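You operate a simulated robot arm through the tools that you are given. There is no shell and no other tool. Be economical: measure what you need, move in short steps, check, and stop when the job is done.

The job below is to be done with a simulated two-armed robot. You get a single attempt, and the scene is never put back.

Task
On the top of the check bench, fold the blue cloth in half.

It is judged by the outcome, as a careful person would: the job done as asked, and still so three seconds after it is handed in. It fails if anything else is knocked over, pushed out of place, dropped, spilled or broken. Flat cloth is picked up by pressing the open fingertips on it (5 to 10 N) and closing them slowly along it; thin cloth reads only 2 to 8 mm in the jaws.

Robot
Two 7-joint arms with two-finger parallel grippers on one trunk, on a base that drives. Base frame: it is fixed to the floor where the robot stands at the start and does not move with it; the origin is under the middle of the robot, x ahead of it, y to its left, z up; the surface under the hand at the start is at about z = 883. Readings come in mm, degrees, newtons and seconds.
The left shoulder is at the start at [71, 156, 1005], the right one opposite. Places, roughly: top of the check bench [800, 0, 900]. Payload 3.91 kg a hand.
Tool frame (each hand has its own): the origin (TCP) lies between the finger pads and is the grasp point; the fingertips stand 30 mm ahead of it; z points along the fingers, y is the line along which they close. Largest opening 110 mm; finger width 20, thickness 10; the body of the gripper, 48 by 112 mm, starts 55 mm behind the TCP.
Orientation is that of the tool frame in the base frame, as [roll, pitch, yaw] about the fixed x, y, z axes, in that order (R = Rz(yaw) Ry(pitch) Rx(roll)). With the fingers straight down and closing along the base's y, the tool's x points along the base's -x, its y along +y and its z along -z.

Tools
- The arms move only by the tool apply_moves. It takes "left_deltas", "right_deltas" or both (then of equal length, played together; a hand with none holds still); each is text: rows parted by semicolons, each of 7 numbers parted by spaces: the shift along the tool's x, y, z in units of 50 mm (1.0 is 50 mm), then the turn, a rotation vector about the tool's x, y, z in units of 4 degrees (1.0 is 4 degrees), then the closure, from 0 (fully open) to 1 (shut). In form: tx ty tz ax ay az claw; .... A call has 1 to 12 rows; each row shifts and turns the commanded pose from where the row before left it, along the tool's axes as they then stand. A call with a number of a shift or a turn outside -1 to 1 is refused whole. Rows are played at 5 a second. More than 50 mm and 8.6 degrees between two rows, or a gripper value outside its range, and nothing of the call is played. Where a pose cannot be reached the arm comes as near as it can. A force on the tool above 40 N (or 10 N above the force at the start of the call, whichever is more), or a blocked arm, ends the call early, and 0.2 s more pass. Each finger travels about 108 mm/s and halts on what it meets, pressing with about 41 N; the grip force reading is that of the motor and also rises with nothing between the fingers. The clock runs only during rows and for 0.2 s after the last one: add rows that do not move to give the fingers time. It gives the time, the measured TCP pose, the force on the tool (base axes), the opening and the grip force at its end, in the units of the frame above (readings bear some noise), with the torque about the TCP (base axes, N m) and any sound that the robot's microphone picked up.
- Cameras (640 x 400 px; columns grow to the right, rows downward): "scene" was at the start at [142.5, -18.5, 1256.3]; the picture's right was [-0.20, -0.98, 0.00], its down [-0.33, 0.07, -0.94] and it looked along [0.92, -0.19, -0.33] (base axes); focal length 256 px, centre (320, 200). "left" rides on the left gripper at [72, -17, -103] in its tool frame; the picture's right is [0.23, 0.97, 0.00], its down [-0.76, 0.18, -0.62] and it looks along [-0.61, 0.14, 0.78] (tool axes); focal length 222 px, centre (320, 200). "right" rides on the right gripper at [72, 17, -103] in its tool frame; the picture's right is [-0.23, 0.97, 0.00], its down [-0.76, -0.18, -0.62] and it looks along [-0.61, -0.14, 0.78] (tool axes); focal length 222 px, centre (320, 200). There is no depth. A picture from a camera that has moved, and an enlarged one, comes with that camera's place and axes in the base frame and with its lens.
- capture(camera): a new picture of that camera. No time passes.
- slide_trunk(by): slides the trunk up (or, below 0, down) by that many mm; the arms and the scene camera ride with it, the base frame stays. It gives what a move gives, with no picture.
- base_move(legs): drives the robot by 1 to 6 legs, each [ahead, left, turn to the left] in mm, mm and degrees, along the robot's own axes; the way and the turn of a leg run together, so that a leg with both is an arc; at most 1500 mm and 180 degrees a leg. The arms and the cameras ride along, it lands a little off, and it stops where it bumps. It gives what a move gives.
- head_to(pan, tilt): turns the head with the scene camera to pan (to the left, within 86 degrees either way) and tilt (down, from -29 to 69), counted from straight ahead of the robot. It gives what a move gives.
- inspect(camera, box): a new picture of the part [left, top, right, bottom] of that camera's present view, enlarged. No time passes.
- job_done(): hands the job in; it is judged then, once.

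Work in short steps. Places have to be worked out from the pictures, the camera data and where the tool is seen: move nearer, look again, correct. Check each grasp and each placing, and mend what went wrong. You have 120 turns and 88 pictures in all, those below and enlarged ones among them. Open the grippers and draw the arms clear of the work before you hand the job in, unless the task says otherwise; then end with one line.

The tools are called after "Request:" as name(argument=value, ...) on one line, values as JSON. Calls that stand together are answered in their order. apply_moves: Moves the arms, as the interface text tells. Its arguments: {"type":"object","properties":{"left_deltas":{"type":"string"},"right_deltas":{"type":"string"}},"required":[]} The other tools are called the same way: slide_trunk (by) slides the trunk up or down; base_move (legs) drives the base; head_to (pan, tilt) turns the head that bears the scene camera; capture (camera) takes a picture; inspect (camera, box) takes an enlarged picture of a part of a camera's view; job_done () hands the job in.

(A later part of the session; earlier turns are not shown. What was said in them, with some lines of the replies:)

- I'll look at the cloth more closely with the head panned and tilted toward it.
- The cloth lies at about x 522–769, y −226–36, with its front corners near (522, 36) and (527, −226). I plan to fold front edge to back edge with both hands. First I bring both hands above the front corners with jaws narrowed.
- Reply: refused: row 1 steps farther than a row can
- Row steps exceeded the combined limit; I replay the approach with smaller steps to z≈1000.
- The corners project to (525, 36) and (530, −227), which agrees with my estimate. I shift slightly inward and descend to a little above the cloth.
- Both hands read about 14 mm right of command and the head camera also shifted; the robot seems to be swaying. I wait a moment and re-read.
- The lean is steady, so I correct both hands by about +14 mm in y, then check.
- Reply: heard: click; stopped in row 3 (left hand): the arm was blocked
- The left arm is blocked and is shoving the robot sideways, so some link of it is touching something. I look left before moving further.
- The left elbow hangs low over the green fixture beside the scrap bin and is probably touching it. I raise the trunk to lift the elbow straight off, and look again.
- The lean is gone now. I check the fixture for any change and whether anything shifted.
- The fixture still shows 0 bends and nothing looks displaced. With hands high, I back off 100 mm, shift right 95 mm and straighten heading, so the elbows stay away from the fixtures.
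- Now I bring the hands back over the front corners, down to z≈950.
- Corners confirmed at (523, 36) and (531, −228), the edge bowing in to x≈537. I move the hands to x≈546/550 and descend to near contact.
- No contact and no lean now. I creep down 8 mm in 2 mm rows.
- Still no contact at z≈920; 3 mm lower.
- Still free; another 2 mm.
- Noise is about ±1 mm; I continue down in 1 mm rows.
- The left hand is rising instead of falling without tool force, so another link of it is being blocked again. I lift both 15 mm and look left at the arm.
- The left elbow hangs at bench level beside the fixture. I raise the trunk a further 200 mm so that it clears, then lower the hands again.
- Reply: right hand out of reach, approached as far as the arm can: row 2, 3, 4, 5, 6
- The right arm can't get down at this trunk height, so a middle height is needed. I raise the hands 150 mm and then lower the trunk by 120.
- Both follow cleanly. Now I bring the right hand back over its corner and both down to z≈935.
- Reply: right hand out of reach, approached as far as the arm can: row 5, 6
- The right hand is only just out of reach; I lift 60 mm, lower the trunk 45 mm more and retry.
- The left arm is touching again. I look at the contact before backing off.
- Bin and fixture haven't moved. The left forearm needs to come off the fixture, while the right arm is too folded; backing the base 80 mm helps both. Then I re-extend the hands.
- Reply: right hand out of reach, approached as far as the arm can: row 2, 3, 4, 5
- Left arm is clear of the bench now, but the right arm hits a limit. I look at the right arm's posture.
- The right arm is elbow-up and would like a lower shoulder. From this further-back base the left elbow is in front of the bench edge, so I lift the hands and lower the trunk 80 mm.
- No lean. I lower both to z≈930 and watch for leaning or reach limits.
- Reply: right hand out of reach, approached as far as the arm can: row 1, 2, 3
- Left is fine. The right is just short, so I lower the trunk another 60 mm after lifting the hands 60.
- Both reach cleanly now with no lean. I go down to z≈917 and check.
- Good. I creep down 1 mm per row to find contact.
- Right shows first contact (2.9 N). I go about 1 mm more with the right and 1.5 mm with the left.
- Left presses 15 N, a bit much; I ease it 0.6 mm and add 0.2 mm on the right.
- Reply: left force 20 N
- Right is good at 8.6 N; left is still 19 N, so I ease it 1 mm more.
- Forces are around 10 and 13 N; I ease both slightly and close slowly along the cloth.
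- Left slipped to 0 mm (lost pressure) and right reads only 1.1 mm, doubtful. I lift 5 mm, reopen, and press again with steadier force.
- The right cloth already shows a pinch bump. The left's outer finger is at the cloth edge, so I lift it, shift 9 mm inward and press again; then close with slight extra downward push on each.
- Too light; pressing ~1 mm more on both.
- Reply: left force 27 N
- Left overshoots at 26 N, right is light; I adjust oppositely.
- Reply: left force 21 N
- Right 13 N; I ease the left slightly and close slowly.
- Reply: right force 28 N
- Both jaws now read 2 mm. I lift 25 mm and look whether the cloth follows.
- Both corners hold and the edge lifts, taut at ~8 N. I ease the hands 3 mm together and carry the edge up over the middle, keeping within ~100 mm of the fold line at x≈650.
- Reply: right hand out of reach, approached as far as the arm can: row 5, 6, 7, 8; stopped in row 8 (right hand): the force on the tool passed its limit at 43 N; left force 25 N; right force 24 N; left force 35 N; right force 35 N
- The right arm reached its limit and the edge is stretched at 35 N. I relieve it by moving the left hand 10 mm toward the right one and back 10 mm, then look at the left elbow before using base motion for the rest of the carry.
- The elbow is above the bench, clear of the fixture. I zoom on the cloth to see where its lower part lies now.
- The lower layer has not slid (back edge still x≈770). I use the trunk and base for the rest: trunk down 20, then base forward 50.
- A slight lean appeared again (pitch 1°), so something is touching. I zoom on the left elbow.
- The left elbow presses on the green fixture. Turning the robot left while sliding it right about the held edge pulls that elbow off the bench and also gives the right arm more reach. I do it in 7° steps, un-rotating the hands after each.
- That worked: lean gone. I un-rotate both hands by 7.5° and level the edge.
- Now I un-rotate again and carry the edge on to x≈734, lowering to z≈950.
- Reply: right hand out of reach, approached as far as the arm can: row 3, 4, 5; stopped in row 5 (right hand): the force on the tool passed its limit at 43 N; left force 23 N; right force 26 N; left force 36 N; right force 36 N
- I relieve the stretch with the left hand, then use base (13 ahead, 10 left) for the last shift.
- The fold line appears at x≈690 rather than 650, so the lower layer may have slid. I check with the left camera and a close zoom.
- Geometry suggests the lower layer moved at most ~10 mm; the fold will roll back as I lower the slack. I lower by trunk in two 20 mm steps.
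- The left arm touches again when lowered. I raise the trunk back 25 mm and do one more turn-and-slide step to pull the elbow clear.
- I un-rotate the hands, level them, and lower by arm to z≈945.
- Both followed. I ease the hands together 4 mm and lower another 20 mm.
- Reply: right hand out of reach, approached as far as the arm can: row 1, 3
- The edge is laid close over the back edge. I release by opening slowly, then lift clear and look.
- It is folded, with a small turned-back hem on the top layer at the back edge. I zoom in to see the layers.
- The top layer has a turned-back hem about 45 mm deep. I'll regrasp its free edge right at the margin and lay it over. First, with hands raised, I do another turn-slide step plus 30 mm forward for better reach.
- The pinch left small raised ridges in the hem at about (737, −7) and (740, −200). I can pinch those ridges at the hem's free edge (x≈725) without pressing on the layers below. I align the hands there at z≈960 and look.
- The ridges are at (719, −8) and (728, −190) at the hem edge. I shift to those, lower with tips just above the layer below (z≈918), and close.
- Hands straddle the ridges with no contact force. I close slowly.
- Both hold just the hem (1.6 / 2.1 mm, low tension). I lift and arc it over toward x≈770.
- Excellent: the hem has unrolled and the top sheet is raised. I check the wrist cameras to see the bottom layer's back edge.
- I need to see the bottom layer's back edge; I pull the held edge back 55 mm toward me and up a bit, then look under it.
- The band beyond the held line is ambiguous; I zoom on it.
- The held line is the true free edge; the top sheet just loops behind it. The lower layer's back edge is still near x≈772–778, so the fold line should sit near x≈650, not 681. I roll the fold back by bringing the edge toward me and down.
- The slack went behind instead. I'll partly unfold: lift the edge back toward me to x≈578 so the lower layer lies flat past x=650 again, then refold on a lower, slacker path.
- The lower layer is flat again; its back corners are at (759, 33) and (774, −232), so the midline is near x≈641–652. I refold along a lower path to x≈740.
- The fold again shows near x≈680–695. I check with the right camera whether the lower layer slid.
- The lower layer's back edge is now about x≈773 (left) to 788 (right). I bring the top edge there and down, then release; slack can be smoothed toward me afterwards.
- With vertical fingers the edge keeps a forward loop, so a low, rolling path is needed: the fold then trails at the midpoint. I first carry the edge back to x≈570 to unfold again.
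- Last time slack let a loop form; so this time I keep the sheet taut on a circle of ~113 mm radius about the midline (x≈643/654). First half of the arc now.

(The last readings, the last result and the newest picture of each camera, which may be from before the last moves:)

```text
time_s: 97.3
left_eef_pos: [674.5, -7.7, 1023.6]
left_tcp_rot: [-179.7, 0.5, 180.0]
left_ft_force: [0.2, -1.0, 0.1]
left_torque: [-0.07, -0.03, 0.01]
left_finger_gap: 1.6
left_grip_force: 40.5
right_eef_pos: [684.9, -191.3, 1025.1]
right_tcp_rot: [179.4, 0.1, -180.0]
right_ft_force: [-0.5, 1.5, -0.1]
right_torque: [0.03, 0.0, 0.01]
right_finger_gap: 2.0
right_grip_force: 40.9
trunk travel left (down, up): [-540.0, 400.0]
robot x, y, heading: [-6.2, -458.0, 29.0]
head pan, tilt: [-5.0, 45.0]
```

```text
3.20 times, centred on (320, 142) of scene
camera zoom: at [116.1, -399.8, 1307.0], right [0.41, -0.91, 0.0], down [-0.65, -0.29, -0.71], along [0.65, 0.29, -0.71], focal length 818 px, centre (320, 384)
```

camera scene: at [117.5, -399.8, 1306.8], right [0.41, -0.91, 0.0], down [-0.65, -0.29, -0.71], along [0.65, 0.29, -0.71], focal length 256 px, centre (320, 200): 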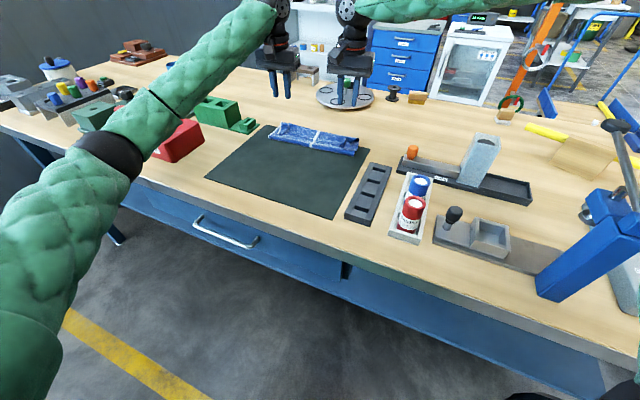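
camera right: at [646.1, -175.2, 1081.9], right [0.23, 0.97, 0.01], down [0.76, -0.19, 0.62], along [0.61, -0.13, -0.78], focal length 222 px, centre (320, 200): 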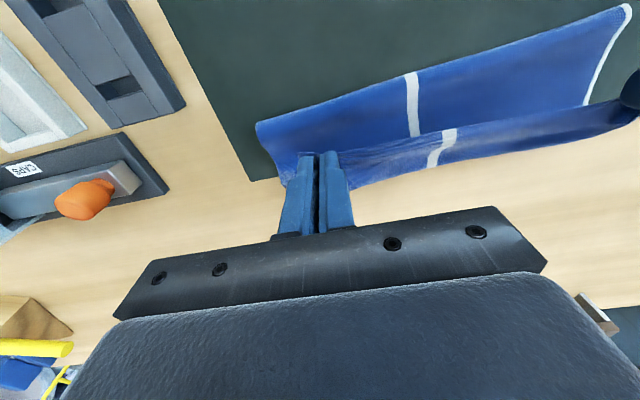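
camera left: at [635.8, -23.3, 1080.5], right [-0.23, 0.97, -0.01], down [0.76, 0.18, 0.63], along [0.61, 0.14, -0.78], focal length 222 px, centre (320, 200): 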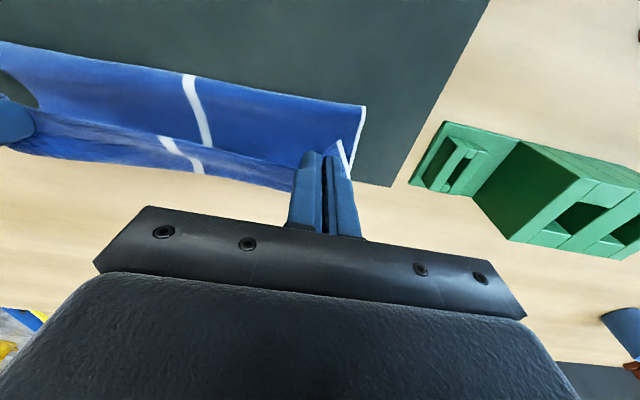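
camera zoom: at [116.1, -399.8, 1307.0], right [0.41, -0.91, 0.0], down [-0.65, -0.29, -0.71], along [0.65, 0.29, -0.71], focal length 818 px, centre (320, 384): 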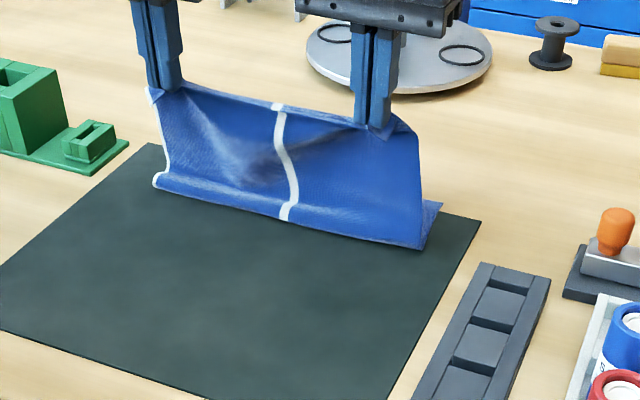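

The sheet seems to carry a ~40 mm hem beyond the grip line, so my second (lower, h≈72) path was actually the one giving nearly equal halves. I go back to the pulled-back pose and then repeat that path.

Request:
apply_moves(left_deltas="0.5 0 0.3 0 0 0 1;0.5 0 0.35 0 0 0 1;0.5 0 0.35 0 0 0 1;0.5 0 0.36 0 0 0 1;0 0 0 0 0 0 1;0 0 0 0 0 0 1", right_deltas="0.5 0 0.3 0 0 0 1;0.5 0 0.35 0 0 0 1;0.5 0 0.35 0 0 0 1;0.5 0 0.38 0 0 0 1;0 0 0 0 0 0 1;0 0 0 0 0 0 1")

Request:
apply_moves(left_deltas="-0.26 0 -0.16 0 0 0 1;-0.26 0 -0.16 0 0 0 1;-0.4 0 -0.14 0 0 0 1;-0.4 0 -0.14 0 0 0 1;-0.4 0 0 0 0 0 1;-0.4 0 0 0 0 0 1;-0.35 0 0.14 0 0 0 1;-0.35 0 0.14 0 0 0 1;-0.25 0 0.2 0 0 0 1;-0.25 0 0.2 0 0 0 1;0 0 0 0 0 0 1", right_deltas="-0.26 0 -0.16 0 0 0 1;-0.26 0 -0.16 0 0 0 1;-0.4 0 -0.14 0 0 0 1;-0.4 0 -0.14 0 0 0 1;-0.4 0 0 0 0 0 1;-0.4 0 0 0 0 0 1;-0.35 0 0.14 0 0 0 1;-0.35 0 0.14 0 0 0 1;-0.25 0 0.2 0 0 0 1;-0.25 0 0.2 0 0 0 1;0 0 0 0 0 0 1")

Request:
apply_moves(left_deltas="-0.2 0 0.2 0 0 0 1;-0.2 0 0.2 0 0 0 1;-0.1 0 0.2 0 0 0 1;0 0 0.03 0 0 0 1;0 0 0 0 0 0 1", right_deltas="-0.24 0 0.2 0 0 0 1;-0.2 0 0.2 0 0 0 1;-0.1 0 0.2 0 0 0 1;0 0 0.03 0 0 0 1;0 0 0 0 0 0 1")

Request:
inspect(camera="right", box=[200, 0, 640, 275])

```text
time_s: 98.7
left_eef_pos: [574.9, -8.0, 953.6]
left_tcp_rot: [-179.7, 0.4, -180.0]
left_ft_force: [0.6, -1.5, -0.3]
left_torque: [-0.03, 0.02, 0.0]
left_finger_gap: 1.3
left_grip_force: 40.9
right_eef_pos: [585.2, -190.8, 953.9]
right_tcp_rot: [179.3, 0.0, -180.0]
right_ft_force: [-0.4, 0.7, -0.1]
right_torque: [0.04, 0.02, 0.0]
right_finger_gap: 2.4
right_grip_force: 41.3
trunk travel left (down, up): [-540.0, 400.0]
robot x, y, heading: [-2.3, -459.2, 28.9]
head pan, tilt: [-5.0, 45.0]
```

```text
time_s: 101.1
left_eef_pos: [740.9, -7.3, 949.6]
left_tcp_rot: [-179.7, 0.5, 180.0]
left_ft_force: [-0.6, -1.8, -0.4]
left_torque: [-0.06, 0.0, 0.0]
left_finger_gap: 1.3
left_grip_force: 40.6
right_eef_pos: [750.8, -193.3, 952.2]
right_tcp_rot: [179.3, 0.0, 180.0]
right_ft_force: [-0.1, 2.3, 0.0]
right_torque: [0.02, -0.01, 0.0]
right_finger_gap: 2.3
right_grip_force: 40.9
trunk travel left (down, up): [-540.0, 400.0]
robot x, y, heading: [1.8, -457.9, 29.0]
head pan, tilt: [-5.0, 45.0]
```

```text
time_s: 102.3
left_eef_pos: [767.3, -7.8, 920.3]
left_tcp_rot: [-179.6, 0.4, -180.0]
left_ft_force: [0.3, -1.4, -1.8]
left_torque: [-0.01, 0.02, 0.01]
left_finger_gap: 1.5
left_grip_force: 40.7
right_eef_pos: [779.9, -191.4, 920.6]
right_tcp_rot: [179.3, 0.0, -180.0]
right_ft_force: [0.6, 0.9, 1.4]
right_torque: [0.03, 0.02, -0.02]
right_finger_gap: 2.2
right_grip_force: 41.0
trunk travel left (down, up): [-540.0, 400.0]
robot x, y, heading: [-3.5, -457.7, 28.9]
head pan, tilt: [-5.0, 45.0]
```

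```text
1.45 times, centred on (420, 138) of right
camera zoom: at [706.3, -174.6, 1023.2], right [0.23, 0.97, 0.01], down [0.76, -0.19, 0.62], along [0.61, -0.13, -0.78], focal length 323 px, centre (174, 291)
```

zoom: 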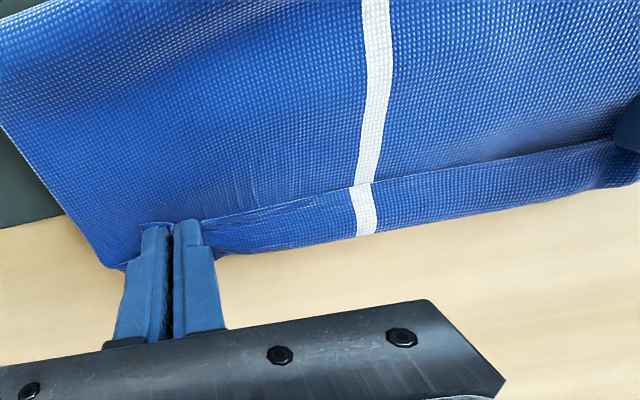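

The top sheet now lies extended, with the strip past the grip line reaching x≈802. I release gently and lift to look.

Request:
apply_moves(left_deltas="0 0 0.04 0 0 0 1;0 0 0 0 0 0 0.95;0 0 0 0 0 0 0.9;0 0 0 0 0 0 0.85;0 0 0 0 0 0 0.8;0 0 0 0 0 0 0.8;0 0 -0.3 0 0 0 0.8;0 0 -0.6 0 0 0 0.8;0.3 0 -0.7 0 0 0 0.8;0.4 0 -0.7 0 0 0 0.8;0 0 0 0 0 0 0.8", right_deltas="0 0 0.04 0 0 0 1;0 0 0 0 0 0 0.95;0 0 0 0 0 0 0.9;0 0 0 0 0 0 0.85;0 0 0 0 0 0 0.8;0 0 0 0 0 0 0.8;0 0 -0.3 0 0 0 0.8;0 0 -0.6 0 0 0 0.8;0.3 0 -0.7 0 0 0 0.8;0.4 0 -0.7 0 0 0 0.8;0 0 0 0 0 0 0.8")

Request:
inspect(camera="right", box=[200, 0, 640, 275])

```text
time_s: 104.7
left_eef_pos: [733.2, -8.4, 1030.1]
left_tcp_rot: [-179.7, 0.4, 180.0]
left_ft_force: [-0.2, 0.3, -0.3]
left_torque: [-0.01, 0.04, -0.01]
left_finger_gap: 22.1
left_grip_force: 0.0
right_eef_pos: [744.8, -192.9, 1030.5]
right_tcp_rot: [179.3, -0.1, 179.9]
right_ft_force: [-0.3, -0.2, 0.2]
right_torque: [0.01, 0.01, -0.01]
right_finger_gap: 22.1
right_grip_force: 0.1
trunk travel left (down, up): [-540.0, 400.0]
robot x, y, heading: [0.3, -458.9, 29.0]
head pan, tilt: [-5.0, 45.0]
```

```text
1.45 times, centred on (420, 138) of right
camera zoom: at [673.1, -175.5, 1135.3], right [0.23, 0.97, 0.01], down [0.76, -0.19, 0.62], along [0.6, -0.13, -0.79], focal length 323 px, centre (174, 291)
```

zoom: 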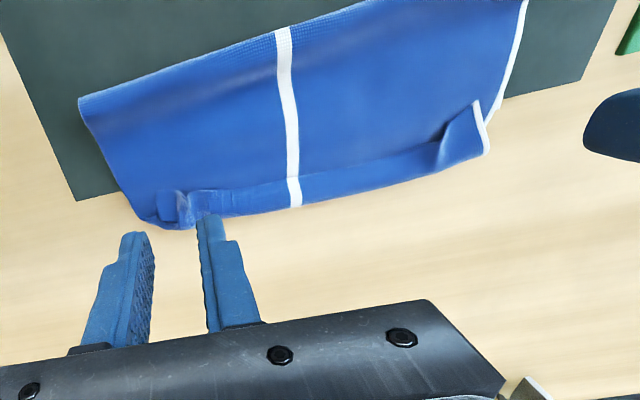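

Much better: halves are about 114 mm deep with only a ~22 mm hem turned back, meaning the fold is ~11 mm off. I'll regrasp at the same spots and repeat with a slightly lower path and a fuller final pull so the hem flattens.

Request:
apply_moves(left_deltas="-0.34 0 0.3 0 0 0 0.75;-0.34 0 0.4 0 0 0 0.75;0 0 0.5 0 0 0 0.75;0 0 0.5 0 0 0 0.75;0 0 0.48 0 0 0 0.75;0 0 0 0 0 0 0.82;0 0 0 0 0 0 0.88;0 0 0 0 0 0 0.94;0 0 0 0 0 0 1;0 0 0 0 0 0 1;0 0 -0.2 0 0 0 1;0 0 0 0 0 0 1", right_deltas="-0.34 0.02 0.3 0 0 0 0.75;-0.34 0.02 0.4 0 0 0 0.75;0 0 0.5 0 0 0 0.75;0 0 0.5 0 0 0 0.75;0 0 0.48 0 0 0 0.75;0 0 0 0 0 0 0.82;0 0 0 0 0 0 0.88;0 0 0 0 0 0 0.94;0 0 0 0 0 0 1;0 0 0 0 0 0 1;0 0 -0.2 0 0 0 1;0 0 0 0 0 0 1")

```text
time_s: 107.3
left_eef_pos: [766.2, -6.1, 933.7]
left_tcp_rot: [-179.7, 0.4, -179.9]
left_ft_force: [-0.5, 0.6, -0.4]
left_torque: [0.0, -0.04, 0.0]
left_finger_gap: 1.0
left_grip_force: 40.7
right_eef_pos: [778.3, -189.7, 933.3]
right_tcp_rot: [179.4, -0.2, 179.9]
right_ft_force: [-0.6, 0.6, -0.3]
right_torque: [-0.04, 0.01, 0.0]
right_finger_gap: 2.1
right_grip_force: 41.7
trunk travel left (down, up): [-540.0, 400.0]
robot x, y, heading: [-2.1, -460.0, 29.0]
head pan, tilt: [-5.0, 45.0]
```

Right 2.1 mm; left 1.0 mm is doubtful. I lift 25 mm and look.

Request:
apply_moves(left_deltas="0 0 -0.5 0 0 0 1;0 0 0 0 0 0 1", right_deltas="0 0 -0.5 0 0 0 1;0 0 0 0 0 0 1")

Request:
inspect(camera="scene", box=[220, 80, 420, 205])

```text
time_s: 107.9
left_eef_pos: [767.0, -6.3, 959.1]
left_tcp_rot: [-179.7, 0.3, 180.0]
left_ft_force: [-0.8, -1.1, 0.1]
left_torque: [-0.01, 0.03, 0.01]
left_finger_gap: 0.9
left_grip_force: 40.8
right_eef_pos: [779.2, -189.1, 957.0]
right_tcp_rot: [179.5, -0.1, 179.9]
right_ft_force: [0.0, 0.2, 0.4]
right_torque: [0.0, 0.01, -0.02]
right_finger_gap: 1.8
right_grip_force: 41.3
trunk travel left (down, up): [-540.0, 400.0]
robot x, y, heading: [-0.2, -454.9, 29.1]
head pan, tilt: [-5.0, 45.0]
```

```text
3.20 times, centred on (320, 142) of scene
camera zoom: at [118.8, -399.5, 1306.5], right [0.41, -0.91, 0.0], down [-0.65, -0.29, -0.71], along [0.64, 0.29, -0.71], focal length 818 px, centre (320, 384)
```

zoom: 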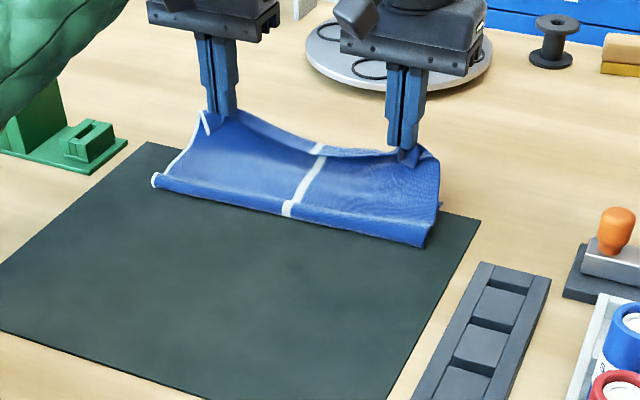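

Both hold. I carry the edge back to x≈567 and then refold along the lower path with a fuller final pull to x≈785/797.

Request:
apply_moves(left_deltas="0.57 0 -0.2 0 0 0 1;0.57 0 -0.15 0 0 0 1;0.57 0 0 0 0 0 1;0.57 0 0 0 0 0 1;0.57 0 0.1 0 0 0 1;0.57 0 0.2 0 0 0 1;0.57 0 0.15 0 0 0 1;0 0 0 0 0 0 1;0 0 0 0 0 0 1", right_deltas="0.57 0 -0.2 0 0 0 1;0.57 0 -0.15 0 0 0 1;0.57 0 0 0 0 0 1;0.57 0 0 0 0 0 1;0.57 0 0.1 0 0 0 1;0.57 0 0.2 0 0 0 1;0.57 0 0.15 0 0 0 1;0 0 0 0 0 0 1;0 0 0 0 0 0 1")

Request:
apply_moves(left_deltas="-0.46 0 -0.22 0 0 0 1;-0.4 0 -0.06 0 0 0 1;-0.4 0 -0.06 0 0 0 1;-0.4 0 0 0 0 0 1;-0.4 0 0 0 0 0 1;-0.4 0 0.1 0 0 0 1;-0.4 0 0.1 0 0 0 1;-0.36 0 0.18 0 0 0 1;-0.34 0 0.18 0 0 0 1;-0.3 0 0.18 0 0 0 1;-0.3 0 0.18 0 0 0 1;-0.2 0 0.12 0 0 0 1", right_deltas="-0.46 0 -0.22 0 0 0 1;-0.4 0 -0.06 0 0 0 1;-0.4 0 -0.06 0 0 0 1;-0.4 0 0 0 0 0 1;-0.4 0 0 0 0 0 1;-0.4 0 0.1 0 0 0 1;-0.4 0 0.1 0 0 0 1;-0.36 0 0.18 0 0 0 1;-0.34 0 0.18 0 0 0 1;-0.3 0 0.18 0 0 0 1;-0.3 0 0.18 0 0 0 1;-0.2 0 0.12 0 0 0 1")

Request:
inspect(camera="right", box=[200, 0, 640, 275])

```text
time_s: 109.9
left_eef_pos: [565.7, -7.6, 953.1]
left_tcp_rot: [-179.7, 0.4, -180.0]
left_ft_force: [-0.2, 0.5, 0.3]
left_torque: [-0.04, 0.02, -0.01]
left_finger_gap: 1.0
left_grip_force: 41.1
right_eef_pos: [576.9, -189.3, 955.6]
right_tcp_rot: [179.4, 0.0, 180.0]
right_ft_force: [-0.5, 0.0, -0.4]
right_torque: [-0.02, 0.01, -0.01]
right_finger_gap: 2.1
right_grip_force: 41.1
trunk travel left (down, up): [-540.0, 400.0]
robot x, y, heading: [-3.3, -453.2, 28.9]
head pan, tilt: [-5.0, 45.0]
```

```text
time_s: 112.5
left_eef_pos: [783.9, -7.8, 919.9]
left_tcp_rot: [-179.8, 0.4, -179.8]
left_ft_force: [-0.1, -0.6, 0.6]
left_torque: [0.03, 0.0, -0.03]
left_finger_gap: 1.2
left_grip_force: 41.3
right_eef_pos: [795.4, -192.7, 918.9]
right_tcp_rot: [179.2, -0.1, 179.9]
right_ft_force: [-0.1, 0.2, 1.0]
right_torque: [-0.01, 0.02, 0.0]
right_finger_gap: 1.9
right_grip_force: 40.8
right hand out of reach, approached as far as the arm can: row 12
trunk travel left (down, up): [-540.0, 400.0]
robot x, y, heading: [-4.7, -455.7, 29.2]
head pan, tilt: [-5.0, 45.0]
```

```text
1.45 times, centred on (420, 138) of right
camera zoom: at [722.8, -175.8, 1023.4], right [0.23, 0.97, 0.01], down [0.76, -0.19, 0.62], along [0.61, -0.13, -0.78], focal length 323 px, centre (174, 291)
```

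zoom: 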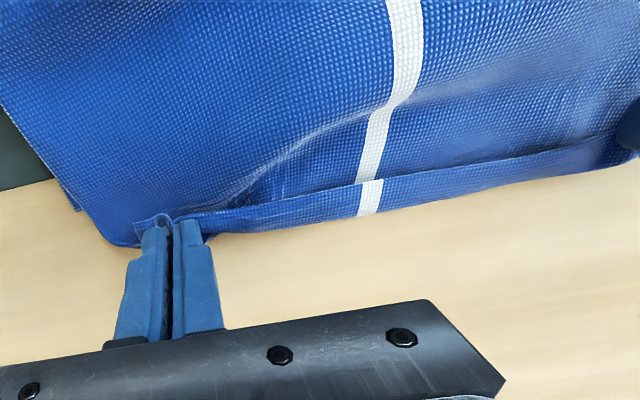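

The hem strip is down to ~16 mm and there's slack in the sheet. I pull forward another 20 mm with the base, as the right arm is at its limit.

Request:
base_move(legs=[[17.5, -10, 0]])

Request:
inspect(camera="scene", box=[220, 80, 420, 205])

```text
time_s: 113.5
left_eef_pos: [793.2, -0.5, 928.6]
left_tcp_rot: [179.8, 0.8, -179.1]
left_ft_force: [-0.3, -1.6, 0.1]
left_torque: [-0.01, 0.01, -0.02]
left_finger_gap: 0.6
left_grip_force: 40.6
right_eef_pos: [806.6, -190.3, 924.6]
right_tcp_rot: [178.9, 0.2, -179.5]
right_ft_force: [-0.5, 1.2, 0.3]
right_torque: [0.05, -0.01, -0.02]
right_finger_gap: 2.0
right_grip_force: 40.9
trunk travel left (down, up): [-540.0, 400.0]
robot x, y, heading: [16.5, -461.5, 29.5]
head pan, tilt: [-5.0, 45.0]
stopped in leg 1: the robot was blocked; the commanded pose is now the measured one
```

```text
3.20 times, centred on (320, 142) of scene
camera zoom: at [129.6, -406.0, 1307.6], right [0.42, -0.91, 0.0], down [-0.64, -0.29, -0.71], along [0.65, 0.3, -0.7], focal length 818 px, centre (320, 384)
```

zoom: 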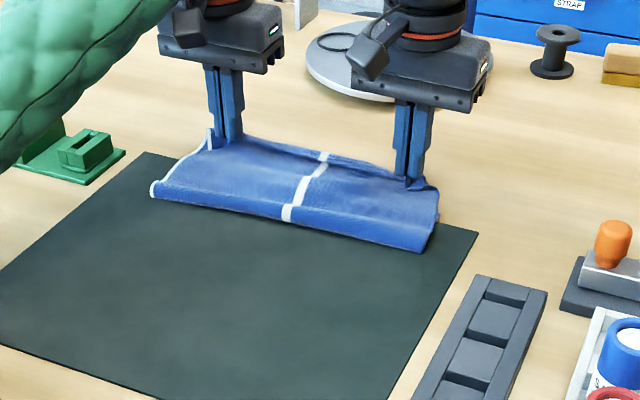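

The base got blocked (left arm touching again), so I stop here. I release the edge gently, lift, and back the base off.

Request:
apply_moves(left_deltas="0 0 0 0 0 0 0.95;0 0 0 0 0 0 0.9;0 0 0 0 0 0 0.85;0 0 0 0 0 0 0.8;0 0 0 0 0 0 0.78;0 0 -0.3 0 0 0 0.78;0 0 -0.7 0 0 0 0.78;0 0 -0.8 0 0 0 0.78;0 0 0 0 0 0 0.78", right_deltas="0 0 0 0 0 0 0.95;0 0 0 0 0 0 0.9;0 0 0 0 0 0 0.85;0 0 0 0 0 0 0.8;0 0 0 0 0 0 0.78;0 0 -0.3 0 0 0 0.78;0 0 -0.7 0 0 0 0.78;0 0 -0.8 0 0 0 0.78;0 0 0 0 0 0 0.78")

Request:
base_move(legs=[[-70, 0, 0]])

Request:
capture(camera="right")

```text
time_s: 115.5
left_eef_pos: [800.2, 2.7, 1009.0]
left_tcp_rot: [-179.7, 0.2, -179.2]
left_ft_force: [-0.2, 0.1, -1.4]
left_torque: [-0.02, 0.06, -0.01]
left_finger_gap: 24.3
left_grip_force: 0.1
right_eef_pos: [813.9, -189.1, 1007.3]
right_tcp_rot: [179.2, -0.2, -179.6]
right_ft_force: [-0.3, 0.0, 0.3]
right_torque: [0.01, 0.04, 0.0]
right_finger_gap: 24.3
right_grip_force: 0.1
trunk travel left (down, up): [-540.0, 400.0]
robot x, y, heading: [15.7, -459.0, 29.5]
head pan, tilt: [-5.0, 45.0]
```

```text
time_s: 116.5
left_eef_pos: [733.6, -32.8, 1014.0]
left_tcp_rot: [180.0, 0.5, -179.2]
left_ft_force: [-0.1, -0.1, 0.9]
left_torque: [0.01, -0.02, 0.0]
left_finger_gap: 24.2
left_grip_force: 0.2
right_eef_pos: [747.9, -225.4, 1011.0]
right_tcp_rot: [179.2, 0.2, -179.7]
right_ft_force: [0.1, -0.1, 0.9]
right_torque: [-0.01, -0.03, -0.02]
right_finger_gap: 23.9
right_grip_force: 0.1
trunk travel left (down, up): [-540.0, 400.0]
robot x, y, heading: [-43.9, -492.6, 29.1]
head pan, tilt: [-5.0, 45.0]
```

```text
3 pictures are left
camera right: at [675.1, -208.9, 1115.4], right [0.22, 0.98, 0.01], down [0.76, -0.18, 0.62], along [0.61, -0.13, -0.78], focal length 222 px, centre (320, 200)
```

right: 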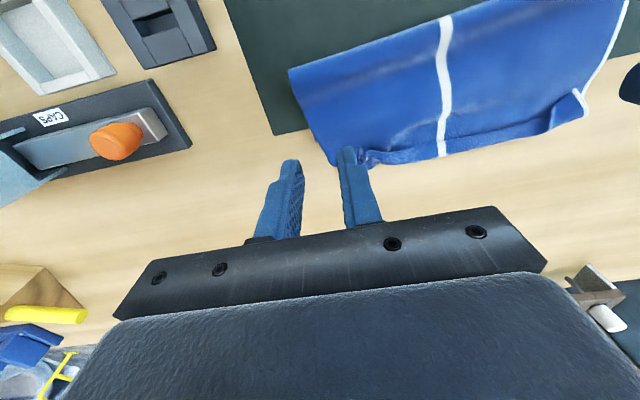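

The cloth is folded with layers nearly matching and just a ~14 mm turned hem near the back edge. I open the hands, raise them well clear, and back away for a final overview.

Request:
apply_moves(left_deltas="0 0 -0.9 0 0 0 0.5;0 0 -0.9 0 0 0 0.2;0 0 -0.9 0 0 0 0;0 0 0 0 0 0 0", right_deltas="0 0 -0.9 0 0 0 0.5;0 0 -0.9 0 0 0 0.2;0 0 -0.9 0 0 0 0;0 0 0 0 0 0 0")

Request:
head_to(pan=0, tilt=40)

Request:
inspect(camera="scene", box=[180, 60, 440, 222])

```text
time_s: 117.5
left_eef_pos: [734.8, -31.6, 1147.5]
left_tcp_rot: [-179.8, 0.4, -179.2]
left_ft_force: [-0.6, -0.1, -0.8]
left_torque: [-0.01, 0.03, -0.02]
left_finger_gap: 109.8
left_grip_force: 0.0
right_eef_pos: [751.2, -224.5, 1143.7]
right_tcp_rot: [179.3, 0.0, -179.7]
right_ft_force: [0.5, 0.2, 0.2]
right_torque: [-0.04, -0.05, 0.0]
right_finger_gap: 109.9
right_grip_force: 0.0
trunk travel left (down, up): [-540.0, 400.0]
robot x, y, heading: [-47.6, -491.5, 29.5]
head pan, tilt: [-5.0, 45.0]
```

```text
time_s: 118.1
left_eef_pos: [734.0, -31.3, 1148.6]
left_tcp_rot: [-180.0, 0.4, -179.3]
left_ft_force: [0.3, 0.8, 0.4]
left_torque: [0.0, 0.0, -0.02]
left_finger_gap: 110.1
left_grip_force: 0.0
right_eef_pos: [749.0, -226.1, 1143.7]
right_tcp_rot: [179.3, 0.0, -179.6]
right_ft_force: [0.1, 0.2, -0.2]
right_torque: [-0.03, 0.02, -0.02]
right_finger_gap: 110.0
right_grip_force: 0.0
trunk travel left (down, up): [-540.0, 400.0]
robot x, y, heading: [-45.2, -494.4, 29.4]
head pan, tilt: [0.0, 40.0]
```

```text
2.46 times, centred on (310, 141) of scene
camera zoom: at [73.3, -427.1, 1314.0], right [0.49, -0.87, 0.0], down [-0.56, -0.32, -0.77], along [0.67, 0.38, -0.64], focal length 629 px, centre (345, 345)
```

zoom: 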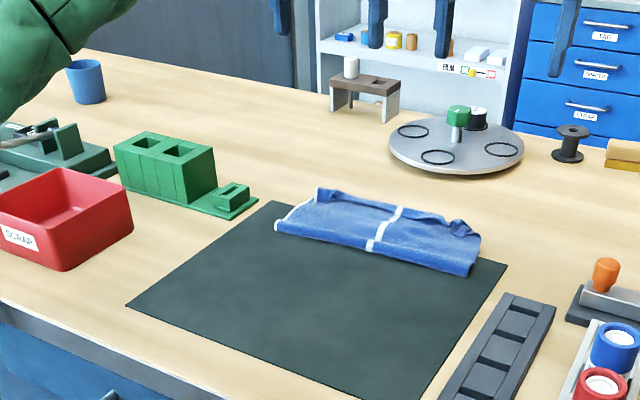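

The cloth lies folded in half on the bench and everything else stands in place. I back the robot away to draw the arms clear.

Request:
base_move(legs=[[-150, 0, 0]])

Request:
capture(camera="scene")

```text
time_s: 119.5
left_eef_pos: [602.2, -105.4, 1148.2]
left_tcp_rot: [-180.0, 0.6, -179.0]
left_ft_force: [0.4, 0.6, 1.8]
left_torque: [0.04, -0.04, -0.01]
left_finger_gap: 109.7
left_grip_force: 0.1
right_eef_pos: [617.9, -300.3, 1144.1]
right_tcp_rot: [179.1, 0.2, -179.6]
right_ft_force: [-0.3, -0.8, 0.1]
right_torque: [0.0, -0.03, -0.02]
right_finger_gap: 110.3
right_grip_force: 0.2
trunk travel left (down, up): [-540.0, 400.0]
robot x, y, heading: [-175.5, -567.5, 29.4]
head pan, tilt: [0.0, 40.0]
```

```text
1 pictures are left
camera scene: at [-59.1, -501.9, 1314.1], right [0.49, -0.87, 0.0], down [-0.56, -0.32, -0.77], along [0.67, 0.38, -0.64], focal length 256 px, centre (320, 200)
```

scene: 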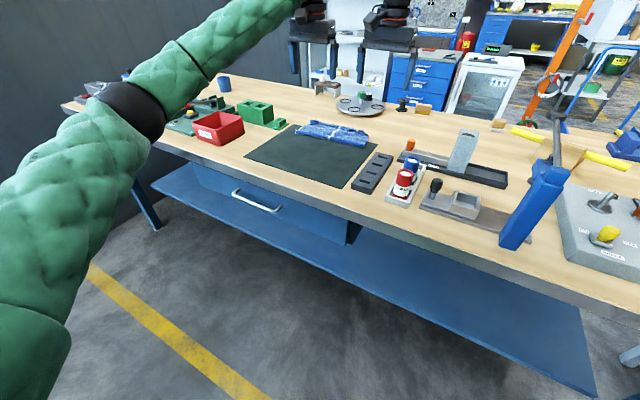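

Arms are clear, the cloth is folded, and the other items are undisturbed; I hand the job in.

Request:
job_done()

```text
The job is handed in.
```

I folded the blue cloth in half on the check bench, front edge to back, and handed it in. It isn't perfectly neat: a strip of the top layer, about 14 mm deep, is turned back along the back edge, with small raised lumps where the grippers held it. I estimate the two layers line up to within about 12 mm; I couldn't see the lower layer's back edge to confirm. The left arm pressed against the green fixture or nearby bench several times, and one press made a click. In the final pictures nothing looks moved or knocked over, and when I checked the fixture's counter just after the click it still read 0. The grippers are open and the arms are clear of the work.
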